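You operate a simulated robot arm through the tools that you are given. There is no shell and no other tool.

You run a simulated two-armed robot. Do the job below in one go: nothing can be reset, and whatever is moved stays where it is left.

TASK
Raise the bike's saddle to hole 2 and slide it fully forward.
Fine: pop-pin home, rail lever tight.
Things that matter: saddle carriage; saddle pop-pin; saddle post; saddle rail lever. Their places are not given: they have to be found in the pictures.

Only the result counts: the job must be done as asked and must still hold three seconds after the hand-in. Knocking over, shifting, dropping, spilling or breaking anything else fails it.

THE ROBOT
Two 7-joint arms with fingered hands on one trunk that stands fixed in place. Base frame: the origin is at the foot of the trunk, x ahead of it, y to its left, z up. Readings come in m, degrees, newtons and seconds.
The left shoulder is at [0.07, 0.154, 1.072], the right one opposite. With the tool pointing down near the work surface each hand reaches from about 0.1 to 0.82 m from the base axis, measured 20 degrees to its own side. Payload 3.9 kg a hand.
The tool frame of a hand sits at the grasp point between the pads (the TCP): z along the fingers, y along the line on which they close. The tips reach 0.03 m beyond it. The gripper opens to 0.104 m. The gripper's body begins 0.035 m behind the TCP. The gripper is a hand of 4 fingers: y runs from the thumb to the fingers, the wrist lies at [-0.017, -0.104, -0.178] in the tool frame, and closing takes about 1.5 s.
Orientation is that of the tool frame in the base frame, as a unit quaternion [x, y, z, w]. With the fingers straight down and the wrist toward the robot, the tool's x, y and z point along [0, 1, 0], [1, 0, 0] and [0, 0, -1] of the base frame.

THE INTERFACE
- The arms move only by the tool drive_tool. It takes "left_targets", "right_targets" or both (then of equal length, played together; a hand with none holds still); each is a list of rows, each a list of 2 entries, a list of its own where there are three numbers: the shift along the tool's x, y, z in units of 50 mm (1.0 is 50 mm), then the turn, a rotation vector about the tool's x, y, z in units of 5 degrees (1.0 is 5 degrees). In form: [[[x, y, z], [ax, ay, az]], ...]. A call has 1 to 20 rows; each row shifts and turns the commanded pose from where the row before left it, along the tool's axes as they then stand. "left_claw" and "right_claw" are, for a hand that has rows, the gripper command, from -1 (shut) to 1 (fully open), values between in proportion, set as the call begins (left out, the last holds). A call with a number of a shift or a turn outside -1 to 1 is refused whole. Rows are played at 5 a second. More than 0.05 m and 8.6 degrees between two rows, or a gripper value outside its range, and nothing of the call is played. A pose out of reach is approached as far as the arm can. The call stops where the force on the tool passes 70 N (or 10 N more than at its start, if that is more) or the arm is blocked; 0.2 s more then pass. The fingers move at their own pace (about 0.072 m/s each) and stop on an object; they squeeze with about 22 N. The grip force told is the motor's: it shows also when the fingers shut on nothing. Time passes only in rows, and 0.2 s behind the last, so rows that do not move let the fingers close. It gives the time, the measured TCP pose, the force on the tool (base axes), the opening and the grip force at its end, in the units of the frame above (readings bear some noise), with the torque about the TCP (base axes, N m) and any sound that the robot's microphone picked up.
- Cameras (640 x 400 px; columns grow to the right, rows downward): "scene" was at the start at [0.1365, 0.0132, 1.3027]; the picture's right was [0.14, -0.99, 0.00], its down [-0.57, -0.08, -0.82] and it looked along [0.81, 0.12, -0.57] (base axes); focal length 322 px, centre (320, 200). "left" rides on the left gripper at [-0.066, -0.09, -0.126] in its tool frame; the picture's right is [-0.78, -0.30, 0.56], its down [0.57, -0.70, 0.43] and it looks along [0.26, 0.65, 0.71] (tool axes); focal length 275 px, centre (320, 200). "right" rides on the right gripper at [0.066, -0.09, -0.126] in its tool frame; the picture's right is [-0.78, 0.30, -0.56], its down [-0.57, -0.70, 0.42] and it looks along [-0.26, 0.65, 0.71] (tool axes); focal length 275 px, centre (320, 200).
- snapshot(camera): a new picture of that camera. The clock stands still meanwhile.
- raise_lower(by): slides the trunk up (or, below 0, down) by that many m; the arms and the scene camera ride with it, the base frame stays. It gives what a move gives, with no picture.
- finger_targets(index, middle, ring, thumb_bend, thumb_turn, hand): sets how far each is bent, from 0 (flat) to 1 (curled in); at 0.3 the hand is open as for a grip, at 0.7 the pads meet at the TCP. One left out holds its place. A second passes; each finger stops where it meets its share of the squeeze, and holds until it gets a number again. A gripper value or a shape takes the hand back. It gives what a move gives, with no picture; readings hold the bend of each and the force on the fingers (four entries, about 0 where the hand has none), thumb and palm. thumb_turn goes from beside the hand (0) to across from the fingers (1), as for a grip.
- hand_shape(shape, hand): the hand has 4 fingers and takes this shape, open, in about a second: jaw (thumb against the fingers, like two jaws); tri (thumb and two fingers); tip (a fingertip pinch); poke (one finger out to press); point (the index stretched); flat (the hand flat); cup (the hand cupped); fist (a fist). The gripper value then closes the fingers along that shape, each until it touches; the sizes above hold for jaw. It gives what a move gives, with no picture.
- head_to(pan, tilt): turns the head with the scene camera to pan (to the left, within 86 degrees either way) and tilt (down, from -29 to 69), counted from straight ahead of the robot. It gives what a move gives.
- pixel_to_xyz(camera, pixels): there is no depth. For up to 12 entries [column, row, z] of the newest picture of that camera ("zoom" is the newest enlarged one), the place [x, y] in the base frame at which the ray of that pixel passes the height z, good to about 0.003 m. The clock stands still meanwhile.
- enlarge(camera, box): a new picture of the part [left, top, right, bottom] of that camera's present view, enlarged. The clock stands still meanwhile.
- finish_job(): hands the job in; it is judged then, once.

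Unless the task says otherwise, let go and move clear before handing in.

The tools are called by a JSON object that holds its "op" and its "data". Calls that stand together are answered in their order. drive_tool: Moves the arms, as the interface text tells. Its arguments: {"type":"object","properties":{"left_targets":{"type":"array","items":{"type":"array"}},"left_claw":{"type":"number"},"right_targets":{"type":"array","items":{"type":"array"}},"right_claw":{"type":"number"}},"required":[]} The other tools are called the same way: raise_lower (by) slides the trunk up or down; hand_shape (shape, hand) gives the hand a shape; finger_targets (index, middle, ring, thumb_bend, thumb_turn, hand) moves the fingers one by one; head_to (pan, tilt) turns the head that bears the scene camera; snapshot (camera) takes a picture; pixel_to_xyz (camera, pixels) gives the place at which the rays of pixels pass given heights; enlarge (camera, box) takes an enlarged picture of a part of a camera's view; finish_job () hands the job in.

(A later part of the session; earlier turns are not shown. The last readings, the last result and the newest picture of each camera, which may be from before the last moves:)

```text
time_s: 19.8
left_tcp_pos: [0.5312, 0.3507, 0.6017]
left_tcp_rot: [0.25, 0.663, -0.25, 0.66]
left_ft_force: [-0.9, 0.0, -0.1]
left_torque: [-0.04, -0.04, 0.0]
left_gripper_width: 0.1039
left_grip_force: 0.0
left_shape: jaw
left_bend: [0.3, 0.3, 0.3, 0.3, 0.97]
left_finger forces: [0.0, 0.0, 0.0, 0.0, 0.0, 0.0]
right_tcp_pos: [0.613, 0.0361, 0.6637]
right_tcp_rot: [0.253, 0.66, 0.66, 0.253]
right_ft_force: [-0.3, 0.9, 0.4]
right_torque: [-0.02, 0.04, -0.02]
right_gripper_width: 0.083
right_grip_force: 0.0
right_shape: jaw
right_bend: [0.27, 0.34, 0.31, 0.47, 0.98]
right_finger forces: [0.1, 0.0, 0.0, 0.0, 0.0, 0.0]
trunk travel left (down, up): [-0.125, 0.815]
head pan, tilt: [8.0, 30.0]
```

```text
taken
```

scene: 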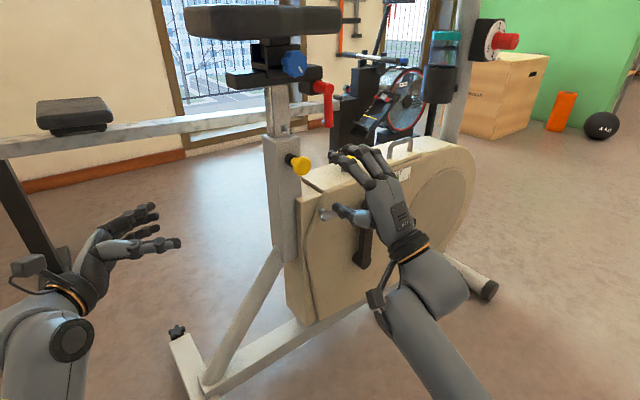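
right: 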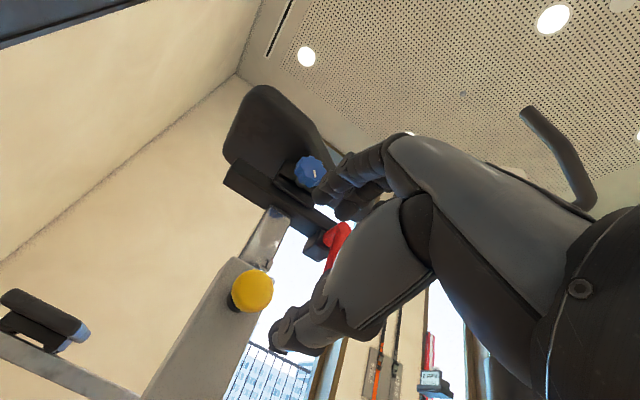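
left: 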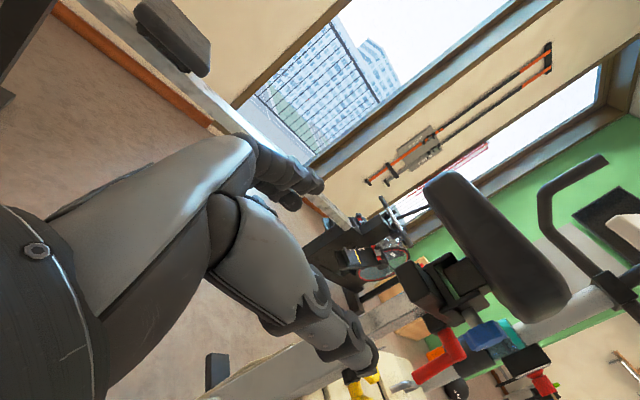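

The hand is lined up with the yellow knob (seen at (251,291), within about 5 mm of the expected spot). I'll advance 8 cm and drop about 3 mm, then check.

{"op": "drive_tool", "data": {"right_targets": [[[0, -0.03, 0.8], [0, 0, 0]], [[0, -0.03, 0.8], [0, 0, 0]]]}}

{"op": "snapshot", "data": {"camera": "right"}}

{"op": "enlarge", "data": {"camera": "scene", "box": [230, 80, 422, 200]}}

```text
time_s: 20.4
left_tcp_pos: [0.5317, 0.3528, 0.6011]
left_tcp_rot: [0.25, 0.663, -0.25, 0.66]
left_ft_force: [-0.1, 0.0, -0.5]
left_torque: [-0.01, 0.0, 0.01]
left_gripper_width: 0.1039
left_grip_force: 0.1
left_shape: jaw
left_bend: [0.3, 0.3, 0.3, 0.3, 0.97]
left_finger forces: [0.1, 0.1, 0.0, 0.0, 0.1, 0.0]
right_tcp_pos: [0.6641, 0.0965, 0.6618]
right_tcp_rot: [0.252, 0.661, 0.66, 0.252]
right_ft_force: [0.4, -0.6, 0.2]
right_torque: [-0.01, 0.01, -0.01]
right_gripper_width: 0.083
right_grip_force: 0.0
right_shape: jaw
right_bend: [0.27, 0.34, 0.31, 0.47, 0.98]
right_finger forces: [0.0, 0.0, 0.0, 0.0, 0.0, 0.1]
trunk travel left (down, up): [-0.125, 0.815]
head pan, tilt: [8.0, 30.0]
```

```text
taken
```

right: 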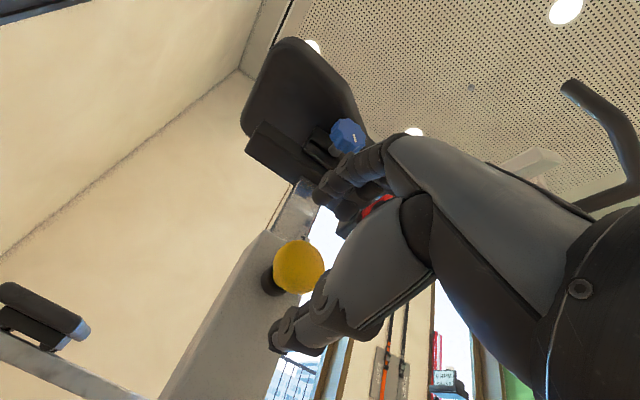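

```text
3.33 times, centred on (326, 140) of scene
```

zoom: 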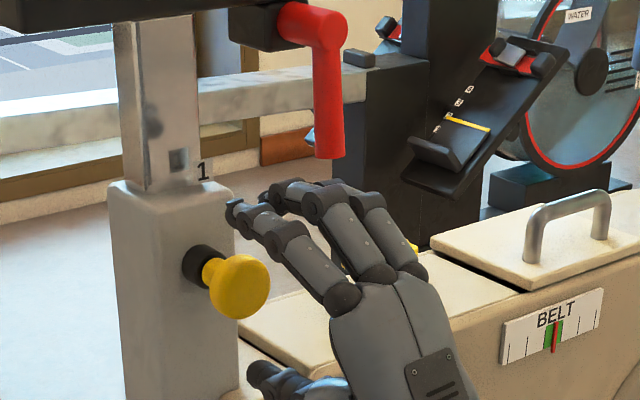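

The knob at (298,266) in the right view is within 3 mm of the tool axis, and about 38 mm remain. I'll advance so the fingertips pass the flange, then close the hand on it.

{"op": "drive_tool", "data": {"right_targets": [[[0, -0.05, 0.45], [0, 0, 0]], [[0, 0, 0.42], [0, 0, 0]]]}}

{"op": "snapshot", "data": {"camera": "right"}}

{"op": "enlarge", "data": {"camera": "scene", "box": [230, 80, 422, 200]}}

```text
time_s: 21.0
left_tcp_pos: [0.5305, 0.3511, 0.6]
left_tcp_rot: [0.251, 0.662, -0.25, 0.661]
left_ft_force: [-0.8, 0.5, 0.0]
left_torque: [0.01, 0.02, -0.02]
left_gripper_width: 0.1039
left_grip_force: 0.0
left_shape: jaw
left_bend: [0.3, 0.3, 0.3, 0.3, 0.97]
left_finger forces: [0.1, 0.0, 0.0, 0.0, 0.0, 0.1]
right_tcp_pos: [0.6911, 0.1275, 0.6596]
right_tcp_rot: [0.252, 0.661, 0.661, 0.252]
right_ft_force: [0.5, -0.4, 0.1]
right_torque: [-0.05, -0.01, 0.03]
right_gripper_width: 0.0832
right_grip_force: 0.0
right_shape: jaw
right_bend: [0.27, 0.34, 0.31, 0.47, 0.98]
right_finger forces: [0.1, 0.0, 0.0, 0.0, 0.1, 0.0]
trunk travel left (down, up): [-0.125, 0.815]
head pan, tilt: [8.0, 30.0]
```

```text
taken
```

right: 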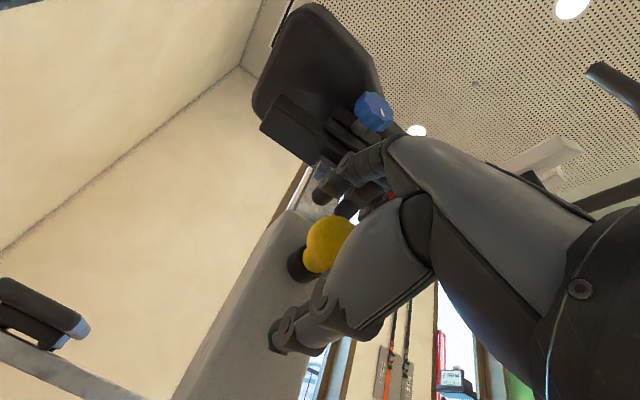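

```text
3.33 times, centred on (326, 140) of scene
```

zoom: 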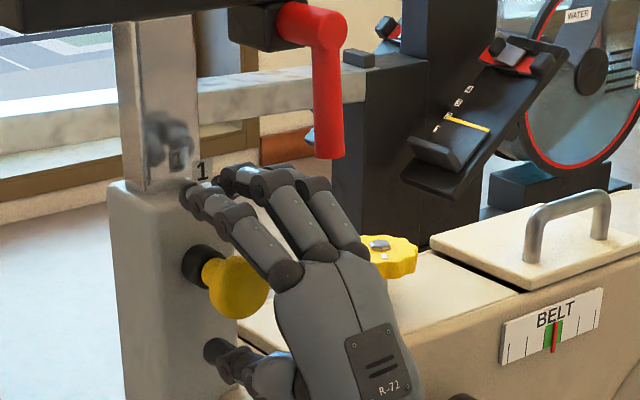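

The TCP is now centred on the knob, with the fingers above it and the thumb below. Before pulling the pin I need the left hand under the rail to lift, so I'll make a left fist and look at it.

{"op": "hand_shape", "data": {"hand": "left", "shape": "fist"}}

{"op": "snapshot", "data": {"camera": "left"}}

{"op": "snapshot", "data": {"camera": "scene"}}

```text
time_s: 21.9
left_tcp_pos: [0.5322, 0.3506, 0.6001]
left_tcp_rot: [0.251, 0.662, -0.25, 0.66]
left_ft_force: [0.8, -0.2, -1.2]
left_torque: [-0.01, 0.02, 0.02]
left_gripper_width: 0.0001
left_grip_force: 0.0
left_shape: fist
left_bend: [1.0, 1.0, 1.0, 0.84, 0.84]
left_finger forces: [0.0, 0.1, 0.1, 0.0, 0.0, 0.0]
right_tcp_pos: [0.6913, 0.1273, 0.6602]
right_tcp_rot: [0.253, 0.66, 0.66, 0.253]
right_ft_force: [0.5, 0.2, 0.9]
right_torque: [0.02, 0.0, 0.0]
right_gripper_width: 0.0832
right_grip_force: 0.1
right_shape: jaw
right_bend: [0.27, 0.34, 0.31, 0.47, 0.98]
right_finger forces: [0.0, 0.0, 0.0, 0.1, 0.1, 0.0]
trunk travel left (down, up): [-0.125, 0.815]
head pan, tilt: [8.0, 30.0]
```

```text
taken
```

left: 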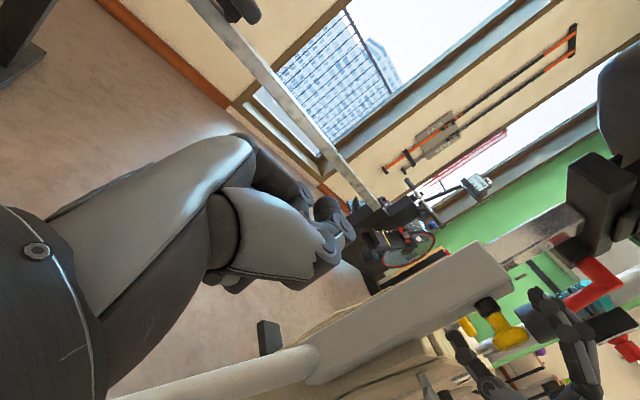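

```text
taken
```

scene: 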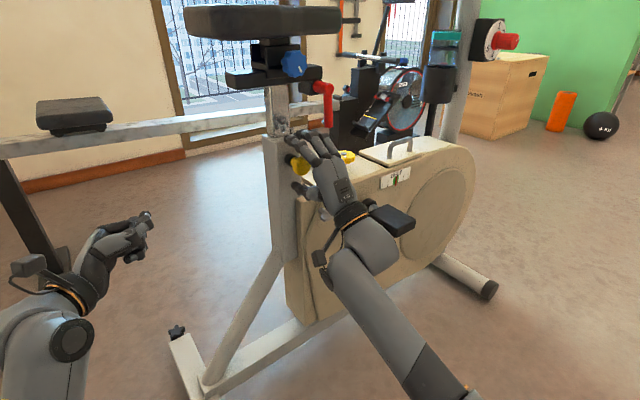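

{"op": "enlarge", "data": {"camera": "scene", "box": [40, 180, 200, 300]}}

{"op": "pixel_to_xyz", "data": {"camera": "scene", "pixels": [[150, 215, 0.6], [150, 215, 0.64], [65, 290, 0.6], [100, 235, 0.64], [100, 235, 0.6]]}}

```text
3.33 times, centred on (120, 240) of scene
```

zoom: 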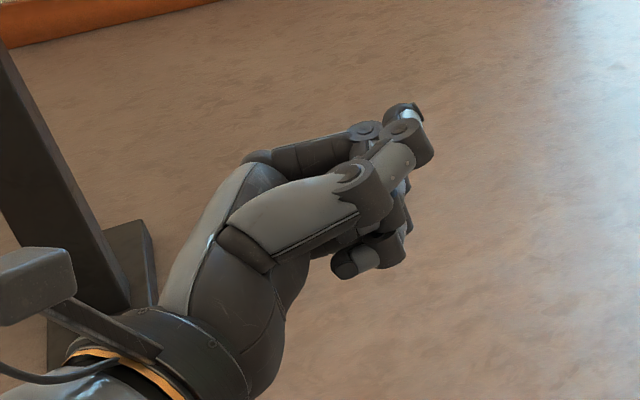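

```text
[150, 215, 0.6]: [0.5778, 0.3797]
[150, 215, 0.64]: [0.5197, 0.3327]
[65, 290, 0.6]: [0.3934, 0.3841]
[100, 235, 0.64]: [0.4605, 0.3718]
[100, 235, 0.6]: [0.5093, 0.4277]
```

The fist has the thumb on top in this pose, so a palm-down fist (knuckles up) will push better against the rail's underside. I'll roll the left hand 90° to palm-down.

{"op": "drive_tool", "data": {"left_targets": [[[0, 0, 0], [0, 0, 1]], [[0, 0, 0], [0, 0, 1]], [[0, 0, 0], [0, 0, 1]], [[0, 0, 0], [0, 0, 1]], [[0, 0, 0], [0, 0, 1]], [[0, 0, 0], [0, 0, 1]], [[0, 0, 0], [0, 0, 1]], [[0, 0, 0], [0, 0, 1]], [[0, 0, 0], [0, 0, 1]], [[0, 0, 0], [0, 0, 1]], [[0, 0, 0], [0, 0, 1]], [[0, 0, 0], [0, 0, 1]], [[0, 0, 0], [0, 0, 1]], [[0, 0, 0], [0, 0, 1]], [[0, 0, 0], [0, 0, 1]], [[0, 0, 0], [0, 0, 1]], [[0, 0, 0], [0, 0, 1]], [[0, 0, 0], [0, 0, 1]]]}}

{"op": "enlarge", "data": {"camera": "scene", "box": [0, 100, 320, 300]}}

{"op": "snapshot", "data": {"camera": "left"}}

```text
time_s: 25.7
left_tcp_pos: [0.5307, 0.3512, 0.6012]
left_tcp_rot: [0.645, 0.29, 0.29, 0.644]
left_ft_force: [-0.5, 1.2, -0.3]
left_torque: [0.0, -0.01, -0.01]
left_gripper_width: 0.0
left_grip_force: 0.1
left_shape: fist
left_bend: [1.0, 1.0, 1.0, 0.84, 0.84]
left_finger forces: [0.0, 0.0, 0.1, 0.0, 0.1, 0.0]
right_tcp_pos: [0.6919, 0.1267, 0.6603]
right_tcp_rot: [0.252, 0.66, 0.661, 0.252]
right_ft_force: [-0.3, -0.4, -0.8]
right_torque: [0.03, 0.03, 0.0]
right_gripper_width: 0.083
right_grip_force: 0.0
right_shape: jaw
right_bend: [0.27, 0.34, 0.31, 0.47, 0.98]
right_finger forces: [0.0, 0.0, 0.0, 0.0, 0.0, 0.0]
trunk travel left (down, up): [-0.125, 0.815]
head pan, tilt: [8.0, 30.0]
```

```text
2.00 times, centred on (160, 200) of scene
```

zoom: 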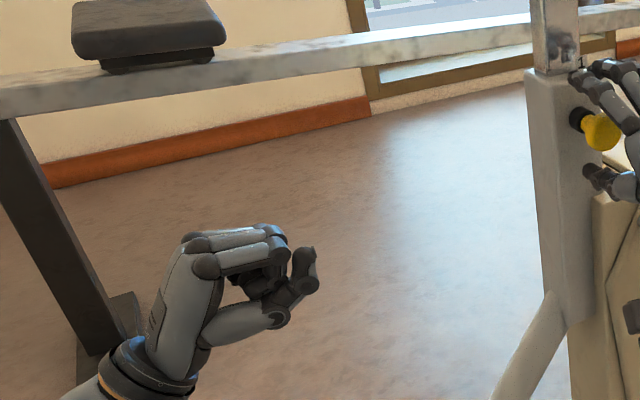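

```text
taken
```

left: 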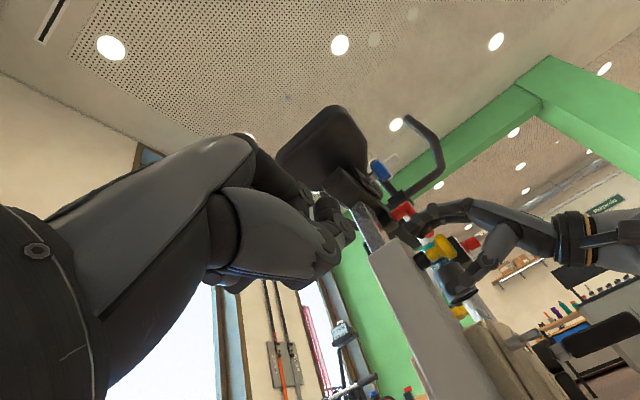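

The palm-down fist has a flat top about 15–20 mm above the TCP. I'll bring it behind and below the rail's rear end, then move in under the rail.

{"op": "drive_tool", "data": {"left_targets": [[[0.08, 0.695, 0.32], [0, 0, 0]], [[0.08, 0.695, 0.32], [0, 0, 0]], [[0.08, 0.695, 0.32], [0, 0, 0]], [[0.08, 0.695, 0.32], [0, 0, 0]]]}}

{"op": "snapshot", "data": {"camera": "scene"}}

{"op": "snapshot", "data": {"camera": "left"}}

```text
time_s: 26.7
left_tcp_pos: [0.5896, 0.3195, 0.7388]
left_tcp_rot: [0.645, 0.291, 0.29, 0.644]
left_ft_force: [0.0, -0.7, 0.1]
left_torque: [-0.03, 0.01, 0.03]
left_gripper_width: 0.0
left_grip_force: 0.0
left_shape: fist
left_bend: [1.0, 1.0, 1.0, 0.84, 0.84]
left_finger forces: [0.0, 0.1, 0.1, 0.0, 0.1, 0.0]
right_tcp_pos: [0.6913, 0.1271, 0.6595]
right_tcp_rot: [0.252, 0.66, 0.661, 0.252]
right_ft_force: [0.0, -1.1, 0.3]
right_torque: [0.02, 0.0, -0.01]
right_gripper_width: 0.0833
right_grip_force: 0.0
right_shape: jaw
right_bend: [0.27, 0.34, 0.31, 0.47, 0.98]
right_finger forces: [0.0, 0.0, 0.0, 0.1, 0.0, 0.0]
trunk travel left (down, up): [-0.125, 0.815]
head pan, tilt: [8.0, 30.0]
```

```text
taken
```

scene: 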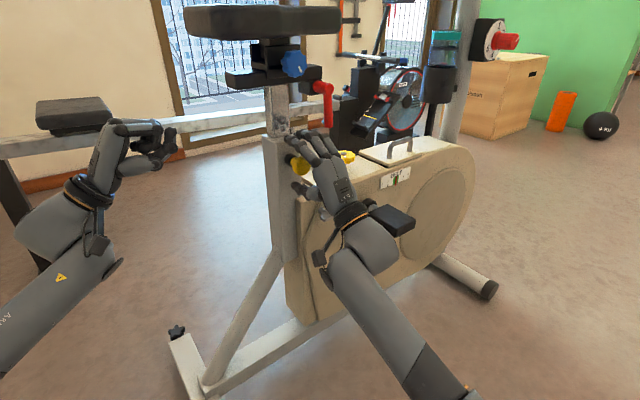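

```text
taken
```

left: 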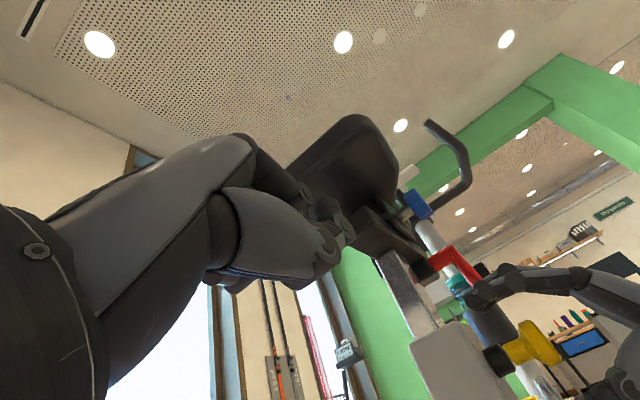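

The left fist is positioned behind the bike. I'll tilt the head up to keep the saddle in view and move the fist 10 cm forward along the bike.

{"op": "head_to", "data": {"pan": 10, "tilt": 18}}

{"op": "drive_tool", "data": {"left_targets": [[[0, 0, 0.8], [0, 0, 0]], [[0, 0, 0.8], [0, 0, 0]], [[0, 0, 0.6], [0, 0, 0]]]}}

{"op": "snapshot", "data": {"camera": "scene"}}

{"op": "enlarge", "data": {"camera": "scene", "box": [160, 40, 352, 200]}}

{"op": "snapshot", "data": {"camera": "left"}}

```text
time_s: 27.4
left_tcp_pos: [0.5905, 0.3198, 0.7381]
left_tcp_rot: [0.646, 0.291, 0.29, 0.643]
left_ft_force: [0.0, -0.9, 0.1]
left_torque: [0.04, 0.0, -0.03]
left_gripper_width: 0.0
left_grip_force: 0.1
left_shape: fist
left_bend: [1.0, 1.0, 1.0, 0.84, 0.84]
left_finger forces: [0.0, 0.0, 0.1, 0.1, 0.0, 0.0]
right_tcp_pos: [0.6911, 0.128, 0.6596]
right_tcp_rot: [0.253, 0.66, 0.661, 0.252]
right_ft_force: [-0.1, 0.6, 0.3]
right_torque: [0.01, -0.04, 0.0]
right_gripper_width: 0.0831
right_grip_force: 0.0
right_shape: jaw
right_bend: [0.27, 0.34, 0.31, 0.47, 0.98]
right_finger forces: [0.0, 0.0, 0.0, 0.0, 0.1, 0.0]
trunk travel left (down, up): [-0.125, 0.815]
head pan, tilt: [10.0, 18.0]
```

```text
time_s: 28.2
left_tcp_pos: [0.6733, 0.2464, 0.7394]
left_tcp_rot: [0.646, 0.291, 0.29, 0.643]
left_ft_force: [0.1, -0.7, -0.1]
left_torque: [0.02, -0.01, -0.03]
left_gripper_width: 0.0001
left_grip_force: 0.0
left_shape: fist
left_bend: [1.0, 1.0, 1.0, 0.84, 0.84]
left_finger forces: [0.1, 0.0, 0.0, 0.0, 0.1, 0.1]
right_tcp_pos: [0.6912, 0.1276, 0.6603]
right_tcp_rot: [0.253, 0.66, 0.661, 0.253]
right_ft_force: [1.1, 0.1, 0.3]
right_torque: [0.0, -0.01, 0.0]
right_gripper_width: 0.0829
right_grip_force: 0.0
right_shape: jaw
right_bend: [0.27, 0.34, 0.31, 0.47, 0.98]
right_finger forces: [0.1, 0.0, 0.0, 0.1, 0.0, 0.0]
trunk travel left (down, up): [-0.125, 0.815]
head pan, tilt: [10.0, 18.0]
```

```text
taken
```

scene: 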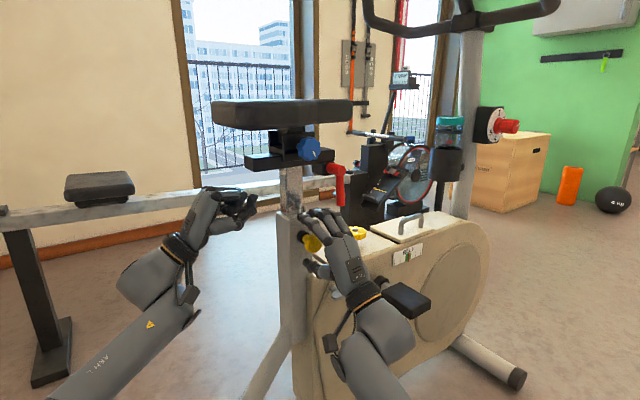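

```text
2.50 times, centred on (256, 120) of scene
```

zoom: 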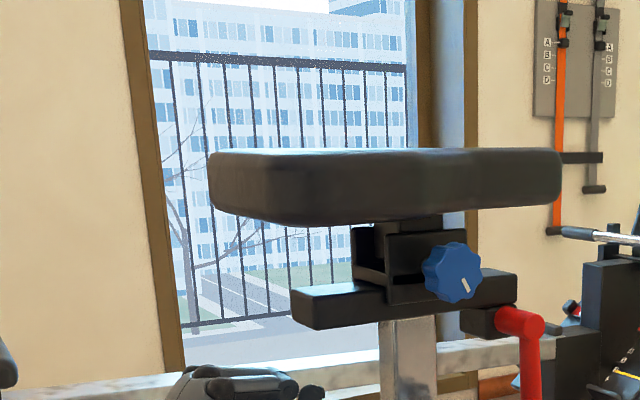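

```text
taken
```

left: 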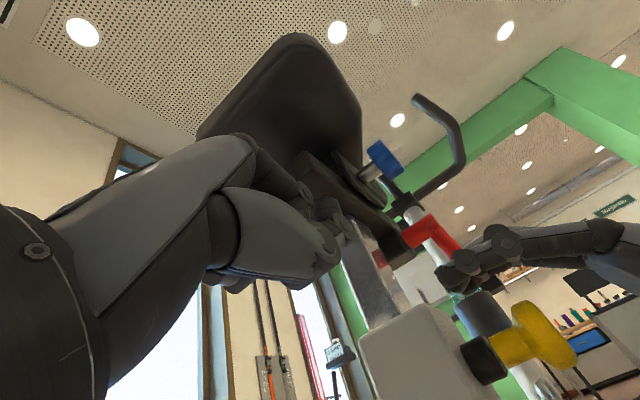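

There is clear room under the rail (rail rear end at zoom (300,310), saddle bottom at (300,215)). I'll advance the fist 4 cm and raise it 2.5 cm.

{"op": "drive_tool", "data": {"left_targets": [[[0, 0, 0.4], [0, 0, 0]], [[0, 0, 0.4], [0, 0, 0]], [[0, 0.25, 0], [0, 0, 0]], [[0, 0.25, 0], [0, 0, 0]]]}}

{"op": "enlarge", "data": {"camera": "scene", "box": [200, 80, 360, 220]}}

{"op": "snapshot", "data": {"camera": "left"}}

```text
time_s: 29.2
left_tcp_pos: [0.7015, 0.2213, 0.7644]
left_tcp_rot: [0.646, 0.291, 0.289, 0.644]
left_ft_force: [-0.4, 0.5, 0.3]
left_torque: [0.0, -0.03, -0.03]
left_gripper_width: 0.0002
left_grip_force: 0.0
left_shape: fist
left_bend: [1.0, 1.0, 1.0, 0.84, 0.84]
left_finger forces: [0.0, 0.2, 0.1, 0.1, 0.0, 0.0]
right_tcp_pos: [0.6924, 0.127, 0.6605]
right_tcp_rot: [0.252, 0.66, 0.661, 0.252]
right_ft_force: [-0.1, -0.6, 0.2]
right_torque: [0.0, -0.02, -0.02]
right_gripper_width: 0.0829
right_grip_force: 0.0
right_shape: jaw
right_bend: [0.27, 0.34, 0.31, 0.47, 0.98]
right_finger forces: [0.0, 0.1, 0.0, 0.0, 0.0, 0.1]
trunk travel left (down, up): [-0.125, 0.815]
head pan, tilt: [10.0, 18.0]
```

```text
2.86 times, centred on (280, 150) of scene
```

zoom: 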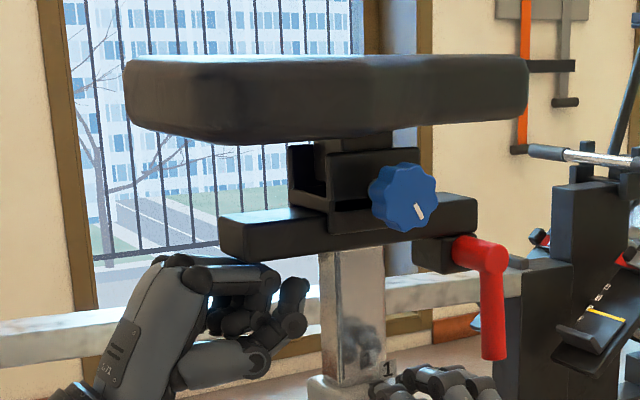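

```text
taken
```

left: 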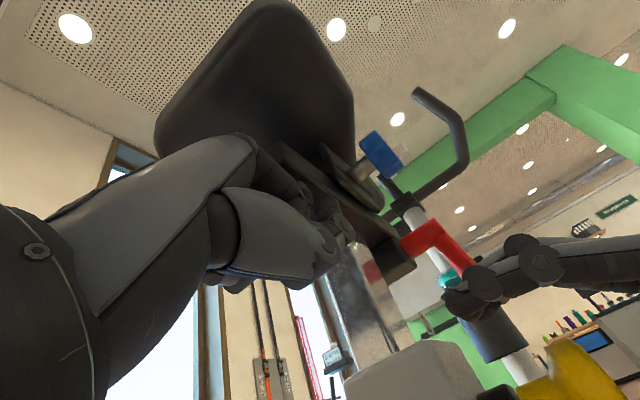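

The fist is just under the rail's rear section (phalanges at zoom y≈265, rail underside ≈258). I'll raise it in 4 mm steps until I feel contact.

{"op": "drive_tool", "data": {"left_targets": [[[0, 0.08, 0], [0, 0, 0]], [[0, 0.08, 0], [0, 0, 0]]]}}

{"op": "drive_tool", "data": {"left_targets": [[[0, 0.08, 0], [0, 0, 0]], [[0, 0.08, 0], [0, 0, 0]]]}}

{"op": "enlarge", "data": {"camera": "scene", "box": [200, 80, 360, 220]}}

```text
time_s: 29.9
left_tcp_pos: [0.7034, 0.2221, 0.7668]
left_tcp_rot: [0.647, 0.293, 0.287, 0.643]
left_ft_force: [-14.4, 0.8, -26.0]
left_torque: [-0.6, -1.03, 0.31]
left_gripper_width: 0.0001
left_grip_force: 0.1
left_shape: fist
left_bend: [1.0, 1.0, 1.0, 0.84, 0.84]
left_finger forces: [10.7, 16.8, 0.1, 0.0, 0.0, 0.1]
right_tcp_pos: [0.6928, 0.1284, 0.6581]
right_tcp_rot: [0.252, 0.661, 0.66, 0.252]
right_ft_force: [0.0, -0.1, -0.1]
right_torque: [0.0, 0.01, 0.0]
right_gripper_width: 0.0833
right_grip_force: 0.2
right_shape: jaw
right_bend: [0.27, 0.34, 0.31, 0.47, 0.98]
right_finger forces: [0.1, 0.0, 0.1, 0.0, 0.0, 0.0]
trunk travel left (down, up): [-0.125, 0.815]
head pan, tilt: [10.0, 18.0]
```

```text
time_s: 30.4
left_tcp_pos: [0.7059, 0.2236, 0.7699]
left_tcp_rot: [0.648, 0.296, 0.286, 0.641]
left_ft_force: [-32.5, 3.8, -52.6]
left_torque: [-1.23, -2.36, 0.64]
left_gripper_width: 0.0959
left_grip_force: 0.0
left_shape: fist
left_bend: [1.0, 1.0, 1.0, 0.84, 0.84]
left_finger forces: [28.6, 29.5, 0.1, 0.1, 0.0, 0.1]
right_tcp_pos: [0.6935, 0.1288, 0.6562]
right_tcp_rot: [0.252, 0.662, 0.659, 0.251]
right_ft_force: [0.2, -0.2, -0.9]
right_torque: [-0.01, 0.02, -0.01]
right_gripper_width: 0.083
right_grip_force: 0.0
right_shape: jaw
right_bend: [0.27, 0.34, 0.31, 0.47, 0.98]
right_finger forces: [0.0, 0.1, 0.0, 0.1, 0.0, 0.1]
trunk travel left (down, up): [-0.125, 0.815]
head pan, tilt: [10.0, 18.0]
```

```text
2.86 times, centred on (280, 150) of scene
```

zoom: 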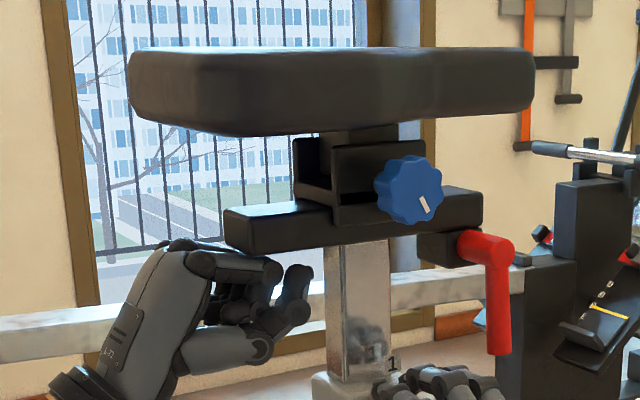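

Contact is made: the index and middle knuckles carry about 52 N under the rail while the pin still locks the post. I'll ease the left hand down to a light preload, then close the right hand on the knob.

{"op": "drive_tool", "data": {"left_targets": [[[0, -0.12, 0], [0, 0, 0]], [[0, -0.12, 0], [0, 0, 0]]]}}

{"op": "drive_tool", "data": {"right_targets": [[[0, 0, 0], [0, 0, 0]], [[0, 0, 0], [0, 0, 0]], [[0, 0, 0], [0, 0, 0]], [[0, 0, 0], [0, 0, 0]], [[0, 0, 0], [0, 0, 0]], [[0, 0, 0], [0, 0, 0]], [[0, 0, 0], [0, 0, 0]], [[0, 0, 0], [0, 0, 0]]], "right_claw": -1}}

{"op": "snapshot", "data": {"camera": "right"}}

{"op": "enlarge", "data": {"camera": "scene", "box": [260, 180, 420, 280]}}

```text
time_s: 31.1
left_tcp_pos: [0.7031, 0.2216, 0.7682]
left_tcp_rot: [0.645, 0.292, 0.288, 0.645]
left_ft_force: [1.7, 3.1, -11.6]
left_torque: [-0.42, -0.1, -0.13]
left_gripper_width: 0.0959
left_grip_force: 0.0
left_shape: fist
left_bend: [1.0, 1.0, 1.0, 0.84, 0.84]
left_finger forces: [0.5, 10.7, 0.1, 0.0, 0.1, 0.0]
right_tcp_pos: [0.6933, 0.1283, 0.6587]
right_tcp_rot: [0.252, 0.661, 0.66, 0.252]
right_ft_force: [-0.2, -0.3, -0.2]
right_torque: [0.03, -0.03, 0.03]
right_gripper_width: 0.0832
right_grip_force: 0.1
right_shape: jaw
right_bend: [0.27, 0.34, 0.31, 0.47, 0.98]
right_finger forces: [0.0, 0.0, 0.0, 0.0, 0.0, 0.0]
trunk travel left (down, up): [-0.125, 0.815]
head pan, tilt: [10.0, 18.0]
```

```text
time_s: 32.9
left_tcp_pos: [0.7025, 0.2221, 0.7674]
left_tcp_rot: [0.645, 0.291, 0.29, 0.644]
left_ft_force: [-2.7, 0.8, -5.2]
left_torque: [-0.12, -0.16, 0.08]
left_gripper_width: 0.0964
left_grip_force: 0.0
left_shape: fist
left_bend: [1.0, 1.0, 1.0, 0.84, 0.84]
left_finger forces: [0.1, 5.0, 0.1, 0.0, 0.1, 0.0]
right_tcp_pos: [0.6919, 0.1281, 0.659]
right_tcp_rot: [0.253, 0.662, 0.659, 0.252]
right_ft_force: [0.1, 1.2, -5.5]
right_torque: [0.13, -0.12, 0.0]
right_gripper_width: 0.0201
right_grip_force: 22.5
right_shape: jaw
right_bend: [0.73, 0.61, 0.66, 0.76, 1.0]
right_finger forces: [9.0, 4.1, 0.1, 0.0, 19.9, 0.1]
trunk travel left (down, up): [-0.125, 0.815]
head pan, tilt: [10.0, 18.0]
```

```text
taken
```

right: 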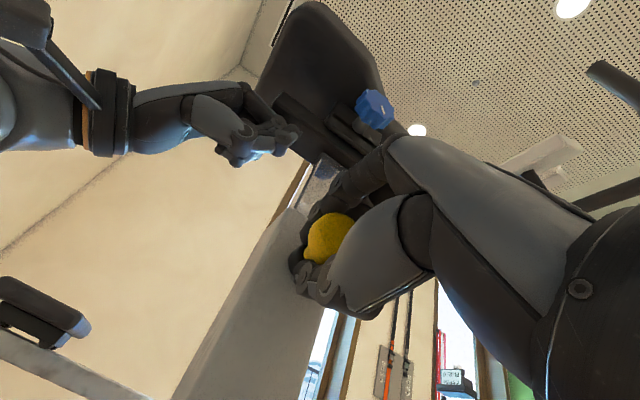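

```text
4.00 times, centred on (340, 230) of scene
```

zoom: 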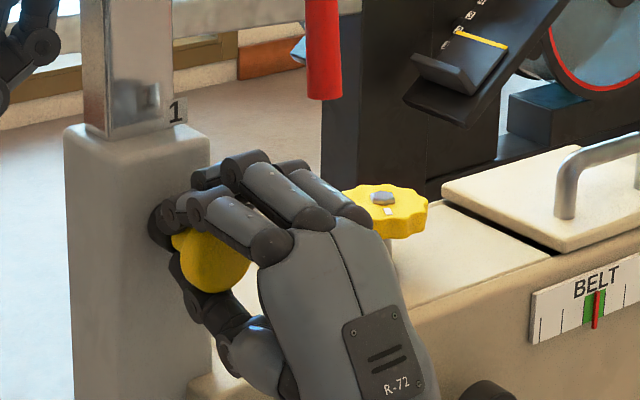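

The fingers closed to 20 mm on the stem behind the yellow flange (index 9 N, middle 4 N, thumb 20 N). Now I'll pull the pin straight out in small steps.

{"op": "drive_tool", "data": {"right_targets": [[[0, 0, -0.1], [0, 0, 0]], [[0, 0, -0.1], [0, 0, 0]]]}}

{"op": "enlarge", "data": {"camera": "scene", "box": [260, 180, 420, 280]}}

```text
time_s: 33.5
left_tcp_pos: [0.7036, 0.2218, 0.7671]
left_tcp_rot: [0.645, 0.292, 0.289, 0.644]
left_ft_force: [-1.5, 1.3, -3.0]
left_torque: [-0.16, -0.09, 0.01]
left_gripper_width: 0.0959
left_grip_force: 0.0
left_shape: fist
left_bend: [1.0, 1.0, 1.0, 0.84, 0.84]
left_finger forces: [0.1, 3.3, 0.0, 0.0, 0.1, 0.0]
right_tcp_pos: [0.6849, 0.12, 0.6583]
right_tcp_rot: [0.252, 0.662, 0.659, 0.252]
right_ft_force: [-1.5, 6.7, -6.1]
right_torque: [0.02, -0.05, 0.01]
right_gripper_width: 0.0202
right_grip_force: 21.9
right_shape: jaw
right_bend: [0.74, 0.62, 0.66, 0.77, 1.0]
right_finger forces: [11.9, 2.2, 0.0, 0.1, 20.0, 0.0]
trunk travel left (down, up): [-0.125, 0.815]
head pan, tilt: [10.0, 18.0]
```

```text
4.00 times, centred on (340, 230) of scene
```

zoom: 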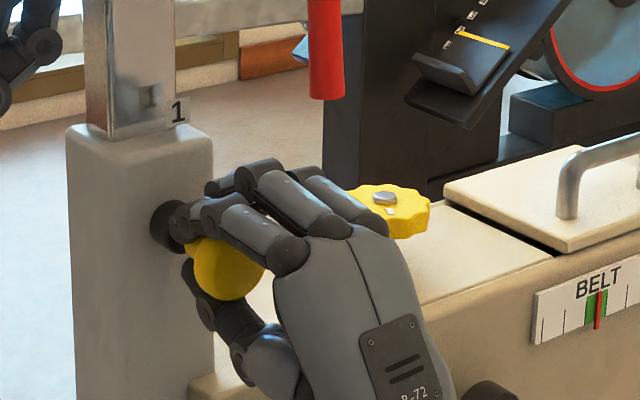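

The knob moved out about 1 cm with the hand (pull force only about 7 N). I'll pull a bit further and feel for the stop.

{"op": "drive_tool", "data": {"right_targets": [[[0, 0, -0.08], [0, 0, 0]], [[0, 0, -0.08], [0, 0, 0]]]}}

{"op": "enlarge", "data": {"camera": "scene", "box": [260, 180, 420, 280]}}

```text
time_s: 34.0
left_tcp_pos: [0.7021, 0.2216, 0.7666]
left_tcp_rot: [0.645, 0.291, 0.289, 0.645]
left_ft_force: [-0.6, 1.6, -2.7]
left_torque: [-0.09, -0.06, 0.01]
left_gripper_width: 0.0959
left_grip_force: 0.1
left_shape: fist
left_bend: [1.0, 1.0, 1.0, 0.84, 0.84]
left_finger forces: [0.0, 3.2, 0.0, 0.0, 0.0, 0.0]
right_tcp_pos: [0.6814, 0.1156, 0.658]
right_tcp_rot: [0.252, 0.663, 0.659, 0.253]
right_ft_force: [-3.5, 10.3, -6.4]
right_torque: [-0.03, -0.02, 0.05]
right_gripper_width: 0.0202
right_grip_force: 22.4
right_shape: jaw
right_bend: [0.74, 0.73, 0.66, 0.77, 1.0]
right_finger forces: [13.6, 2.1, 0.0, 0.0, 20.9, 0.0]
trunk travel left (down, up): [-0.125, 0.815]
head pan, tilt: [10.0, 18.0]
```

```text
4.00 times, centred on (340, 230) of scene
```

zoom: 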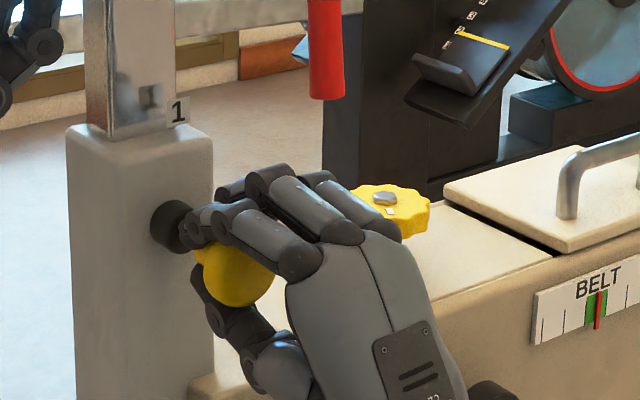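

The pin is now about 16 mm out. I'll raise the left fist a few millimetres to see whether the post is free.

{"op": "drive_tool", "data": {"left_targets": [[[0, 0.1, 0], [0, 0, 0]], [[0, 0.1, 0], [0, 0, 0]]]}}

{"op": "enlarge", "data": {"camera": "scene", "box": [200, 80, 400, 240]}}

```text
time_s: 34.6
left_tcp_pos: [0.703, 0.2215, 0.7773]
left_tcp_rot: [0.645, 0.291, 0.289, 0.644]
left_ft_force: [0.5, 0.0, -4.1]
left_torque: [-0.07, 0.02, 0.0]
left_gripper_width: 0.0957
left_grip_force: 0.1
left_shape: fist
left_bend: [1.0, 1.0, 1.0, 0.84, 0.84]
left_finger forces: [0.0, 3.5, 0.0, 0.0, 0.1, 0.0]
right_tcp_pos: [0.6806, 0.1146, 0.6577]
right_tcp_rot: [0.252, 0.662, 0.659, 0.253]
right_ft_force: [-3.7, 12.0, -5.6]
right_torque: [-0.05, -0.08, 0.09]
right_gripper_width: 0.0204
right_grip_force: 22.0
right_shape: jaw
right_bend: [0.74, 0.73, 0.66, 0.77, 1.0]
right_finger forces: [15.1, 1.9, 0.0, 0.0, 20.7, 0.0]
trunk travel left (down, up): [-0.125, 0.815]
head pan, tilt: [10.0, 18.0]
```

```text
2.50 times, centred on (300, 160) of scene
```

zoom: 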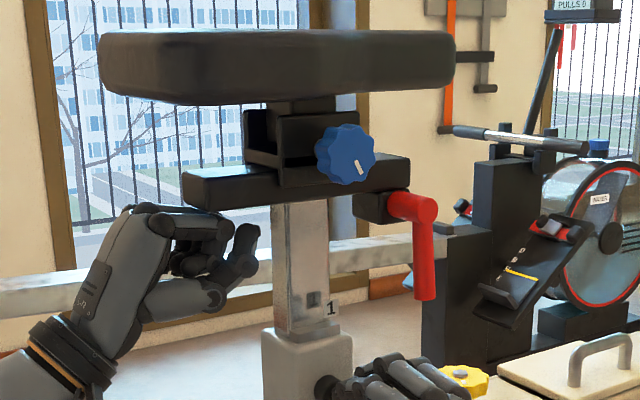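

The post rises freely (1 cm with only about 4 N), and the "1" tag has lifted off the tube rim. Now I'll let the pin go so that it rides on the post, then keep raising slowly until it snaps into the next hole.

{"op": "drive_tool", "data": {"right_targets": [[[0, 0, 0.1], [0, 0, 0]], [[0, 0, 0], [0, 0, 0]], [[0, 0, 0], [0, 0, 0]], [[0, 0, 0], [0, 0, 0]], [[0, 0, 0], [0, 0, 0]]], "right_claw": 0.6}}

{"op": "enlarge", "data": {"camera": "scene", "box": [240, 140, 400, 260]}}

{"op": "snapshot", "data": {"camera": "right"}}

```text
time_s: 35.9
left_tcp_pos: [0.7019, 0.2212, 0.7788]
left_tcp_rot: [0.645, 0.29, 0.29, 0.645]
left_ft_force: [0.0, -0.4, -1.3]
left_torque: [-0.05, -0.04, 0.02]
left_gripper_width: 0.0961
left_grip_force: 0.2
left_shape: fist
left_bend: [1.0, 1.0, 1.0, 0.84, 0.84]
left_finger forces: [0.0, 1.4, 0.1, 0.1, 0.0, 0.0]
right_tcp_pos: [0.6838, 0.1168, 0.6608]
right_tcp_rot: [0.252, 0.661, 0.661, 0.252]
right_ft_force: [0.4, 0.5, -0.4]
right_torque: [0.0, 0.01, -0.03]
right_gripper_width: 0.0832
right_grip_force: 0.0
right_shape: jaw
right_bend: [0.27, 0.34, 0.31, 0.47, 0.98]
right_finger forces: [0.1, 0.0, 0.0, 0.0, 0.0, 0.1]
trunk travel left (down, up): [-0.125, 0.815]
head pan, tilt: [10.0, 18.0]
```

```text
3.33 times, centred on (320, 200) of scene
```

zoom: 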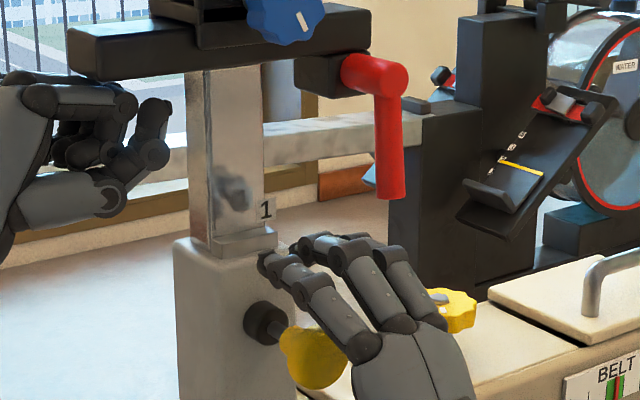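

```text
taken
```

right: 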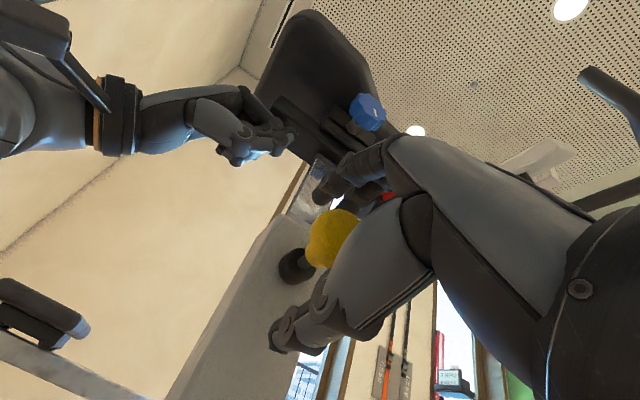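

The knob stays out with the bare shaft visible between collar and stem, so the pin is riding on the post. Now I'll raise the saddle slowly and listen for the click.

{"op": "drive_tool", "data": {"left_targets": [[[0, 0.05, 0], [0, 0, 0]], [[0, 0.05, 0], [0, 0, 0]], [[0, 0.05, 0], [0, 0, 0]], [[0, 0.05, 0], [0, 0, 0]]]}}

{"op": "enlarge", "data": {"camera": "scene", "box": [240, 140, 400, 260]}}

```text
time_s: 36.9
left_tcp_pos: [0.7002, 0.2214, 0.7873]
left_tcp_rot: [0.645, 0.292, 0.29, 0.644]
left_ft_force: [-1.9, 1.3, -3.4]
left_torque: [-0.18, -0.08, 0.03]
left_gripper_width: 0.0959
left_grip_force: 0.1
left_shape: fist
left_bend: [1.0, 1.0, 1.0, 0.84, 0.84]
left_finger forces: [0.0, 4.1, 0.1, 0.0, 0.1, 0.0]
right_tcp_pos: [0.6841, 0.119, 0.6593]
right_tcp_rot: [0.252, 0.661, 0.66, 0.252]
right_ft_force: [0.0, 0.2, -0.8]
right_torque: [0.0, 0.03, 0.01]
right_gripper_width: 0.0828
right_grip_force: 0.1
right_shape: jaw
right_bend: [0.27, 0.34, 0.31, 0.47, 0.98]
right_finger forces: [0.0, 0.0, 0.1, 0.0, 0.0, 0.0]
trunk travel left (down, up): [-0.125, 0.815]
head pan, tilt: [10.0, 18.0]
```

```text
3.33 times, centred on (320, 200) of scene
```

zoom: 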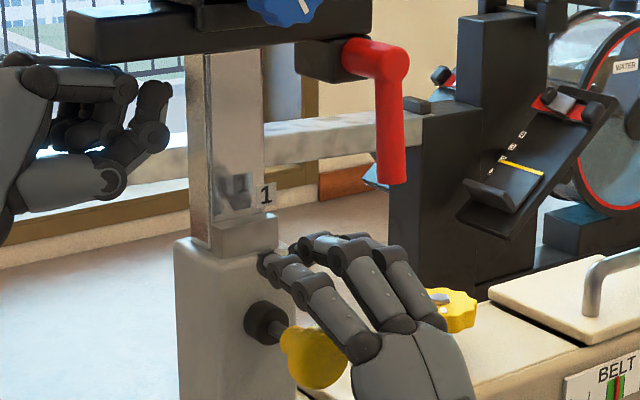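

Risen another centimetre with the pin still out and no click. I'll continue raising.

{"op": "drive_tool", "data": {"left_targets": [[[0, 0.05, 0], [0, 0, 0]], [[0, 0.05, 0], [0, 0, 0]]]}}

{"op": "drive_tool", "data": {"left_targets": [[[0, 0.05, 0], [0, 0, 0]], [[0, 0.05, 0], [0, 0, 0]]]}}

{"op": "enlarge", "data": {"camera": "scene", "box": [240, 140, 400, 260]}}

```text
time_s: 37.5
left_tcp_pos: [0.7006, 0.2215, 0.7926]
left_tcp_rot: [0.645, 0.291, 0.29, 0.644]
left_ft_force: [-1.7, 3.1, -4.0]
left_torque: [-0.21, -0.09, -0.01]
left_gripper_width: 0.0959
left_grip_force: 0.1
left_shape: fist
left_bend: [1.0, 1.0, 1.0, 0.84, 0.84]
left_finger forces: [0.1, 4.3, 0.1, 0.0, 0.1, 0.0]
right_tcp_pos: [0.6838, 0.1179, 0.6586]
right_tcp_rot: [0.253, 0.661, 0.66, 0.253]
right_ft_force: [-0.4, -0.8, 0.1]
right_torque: [0.02, 0.01, -0.01]
right_gripper_width: 0.0827
right_grip_force: 0.0
right_shape: jaw
right_bend: [0.27, 0.34, 0.31, 0.47, 0.98]
right_finger forces: [0.0, 0.0, 0.1, 0.0, 0.0, 0.0]
trunk travel left (down, up): [-0.125, 0.815]
head pan, tilt: [10.0, 18.0]
```

```text
time_s: 38.0
left_tcp_pos: [0.7031, 0.2203, 0.7978]
left_tcp_rot: [0.646, 0.291, 0.289, 0.644]
left_ft_force: [-0.6, 2.5, -4.0]
left_torque: [-0.15, -0.09, -0.02]
left_gripper_width: 0.0958
left_grip_force: 0.1
left_shape: fist
left_bend: [1.0, 1.0, 1.0, 0.84, 0.84]
left_finger forces: [0.0, 4.4, 0.0, 0.1, 0.1, 0.0]
right_tcp_pos: [0.6834, 0.1184, 0.6588]
right_tcp_rot: [0.252, 0.662, 0.66, 0.252]
right_ft_force: [0.2, -0.9, -0.3]
right_torque: [-0.01, 0.01, -0.01]
right_gripper_width: 0.0831
right_grip_force: 0.0
right_shape: jaw
right_bend: [0.27, 0.34, 0.31, 0.47, 0.98]
right_finger forces: [0.1, 0.0, 0.0, 0.0, 0.0, 0.0]
trunk travel left (down, up): [-0.125, 0.815]
head pan, tilt: [10.0, 18.0]
```

```text
3.33 times, centred on (320, 200) of scene
```

zoom: 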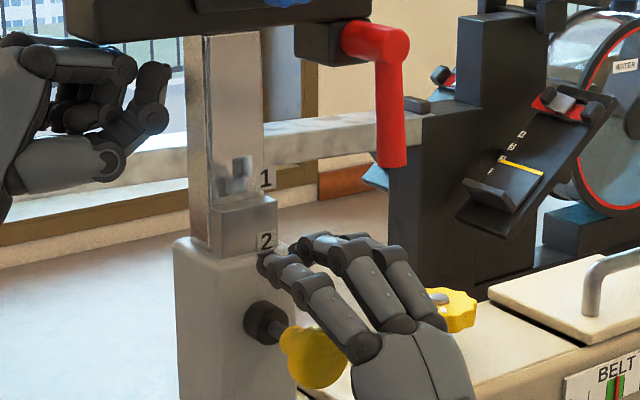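

Tag "2" is now emerging at the rim; the tag spacing suggests about a 40 mm pitch, so roughly 9 mm remain. I'll raise in small steps.

{"op": "drive_tool", "data": {"left_targets": [[[0, 0.04, 0], [0, 0, 0]], [[0, 0.04, 0], [0, 0, 0]]]}}

{"op": "drive_tool", "data": {"left_targets": [[[0, 0.04, 0], [0, 0, 0]], [[0, 0.04, 0], [0, 0, 0]]]}}

{"op": "enlarge", "data": {"camera": "scene", "box": [240, 140, 400, 260]}}

```text
time_s: 38.6
left_tcp_pos: [0.7014, 0.2208, 0.8005]
left_tcp_rot: [0.645, 0.29, 0.29, 0.644]
left_ft_force: [-1.7, 2.8, -4.1]
left_torque: [-0.21, -0.14, 0.08]
left_gripper_width: 0.0959
left_grip_force: 0.0
left_shape: fist
left_bend: [1.0, 1.0, 1.0, 0.84, 0.84]
left_finger forces: [0.0, 4.4, 0.0, 0.0, 0.1, 0.0]
right_tcp_pos: [0.6833, 0.1184, 0.6592]
right_tcp_rot: [0.253, 0.661, 0.66, 0.253]
right_ft_force: [-0.6, -0.3, -0.8]
right_torque: [-0.02, -0.03, 0.01]
right_gripper_width: 0.0832
right_grip_force: 0.1
right_shape: jaw
right_bend: [0.27, 0.34, 0.31, 0.47, 0.98]
right_finger forces: [0.1, 0.0, 0.1, 0.1, 0.1, 0.1]
trunk travel left (down, up): [-0.125, 0.815]
head pan, tilt: [10.0, 18.0]
```

```text
time_s: 39.2
left_tcp_pos: [0.7015, 0.2221, 0.8053]
left_tcp_rot: [0.646, 0.291, 0.289, 0.644]
left_ft_force: [-1.7, 0.9, -3.3]
left_torque: [-0.14, -0.13, 0.05]
left_gripper_width: 0.0959
left_grip_force: 0.1
left_shape: fist
left_bend: [1.0, 1.0, 1.0, 0.84, 0.84]
left_finger forces: [0.1, 4.1, 0.0, 0.1, 0.1, 0.0]
right_tcp_pos: [0.6851, 0.1175, 0.659]
right_tcp_rot: [0.252, 0.661, 0.66, 0.252]
right_ft_force: [0.1, -0.2, -0.5]
right_torque: [-0.02, -0.01, 0.02]
right_gripper_width: 0.083
right_grip_force: 0.1
right_shape: jaw
right_bend: [0.27, 0.34, 0.31, 0.47, 0.98]
right_finger forces: [0.0, 0.0, 0.1, 0.1, 0.0, 0.0]
trunk travel left (down, up): [-0.125, 0.815]
head pan, tilt: [10.0, 18.0]
```

```text
3.33 times, centred on (320, 200) of scene
```

zoom: 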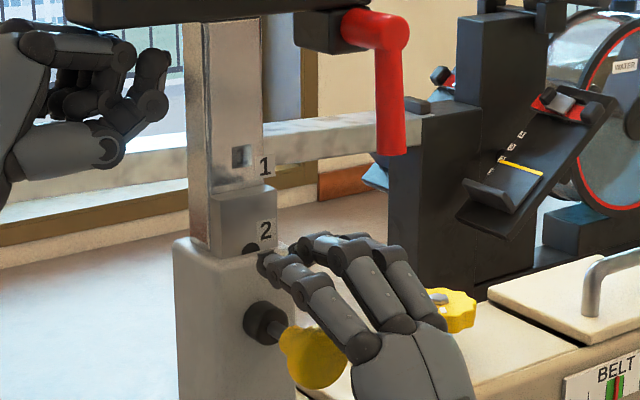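

Tag "2" now sits at (303.5, 209) in the scene picture, about where tag "1" was at the start, so hole 2 should be nearly at the pin. I'll raise in 1 mm steps, listening for the click.

{"op": "drive_tool", "data": {"left_targets": [[[0, 0.02, 0], [0, 0, 0]], [[0, 0.0, 0], [0, 0, 0]]]}}

{"op": "drive_tool", "data": {"left_targets": [[[0, 0.02, 0], [0, 0, 0]], [[0, 0.0, 0], [0, 0, 0]]]}}

{"op": "enlarge", "data": {"camera": "scene", "box": [240, 140, 400, 260]}}

```text
time_s: 39.9
left_tcp_pos: [0.7037, 0.2203, 0.8065]
left_tcp_rot: [0.646, 0.291, 0.289, 0.644]
left_ft_force: [-2.0, 0.3, -4.4]
left_torque: [-0.13, -0.12, 0.02]
left_gripper_width: 0.0961
left_grip_force: 0.0
left_shape: fist
left_bend: [1.0, 1.0, 1.0, 0.84, 0.84]
left_finger forces: [0.1, 4.2, 0.1, 0.0, 0.0, 0.1]
right_tcp_pos: [0.6838, 0.1181, 0.6579]
right_tcp_rot: [0.252, 0.661, 0.66, 0.252]
right_ft_force: [-0.1, 0.1, 0.1]
right_torque: [-0.01, 0.0, 0.02]
right_gripper_width: 0.083
right_grip_force: 0.0
right_shape: jaw
right_bend: [0.27, 0.34, 0.31, 0.47, 0.98]
right_finger forces: [0.0, 0.0, 0.0, 0.1, 0.1, 0.0]
trunk travel left (down, up): [-0.125, 0.815]
head pan, tilt: [10.0, 18.0]
```

```text
time_s: 40.5
left_tcp_pos: [0.7037, 0.2218, 0.8072]
left_tcp_rot: [0.646, 0.29, 0.289, 0.644]
left_ft_force: [-0.7, 0.2, -4.4]
left_torque: [-0.1, -0.08, 0.03]
left_gripper_width: 0.0961
left_grip_force: 0.1
left_shape: fist
left_bend: [1.0, 1.0, 1.0, 0.84, 0.84]
left_finger forces: [0.0, 4.0, 0.0, 0.1, 0.0, 0.1]
right_tcp_pos: [0.6842, 0.1176, 0.6588]
right_tcp_rot: [0.253, 0.661, 0.66, 0.253]
right_ft_force: [-0.1, 0.2, 0.6]
right_torque: [-0.02, -0.04, 0.01]
right_gripper_width: 0.083
right_grip_force: 0.1
right_shape: jaw
right_bend: [0.27, 0.34, 0.31, 0.47, 0.98]
right_finger forces: [0.0, 0.0, 0.0, 0.1, 0.0, 0.0]
trunk travel left (down, up): [-0.125, 0.815]
head pan, tilt: [10.0, 18.0]
```

```text
3.33 times, centred on (320, 200) of scene
```

zoom: 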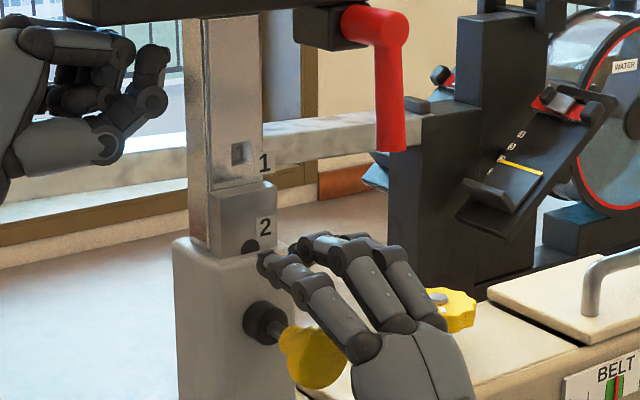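

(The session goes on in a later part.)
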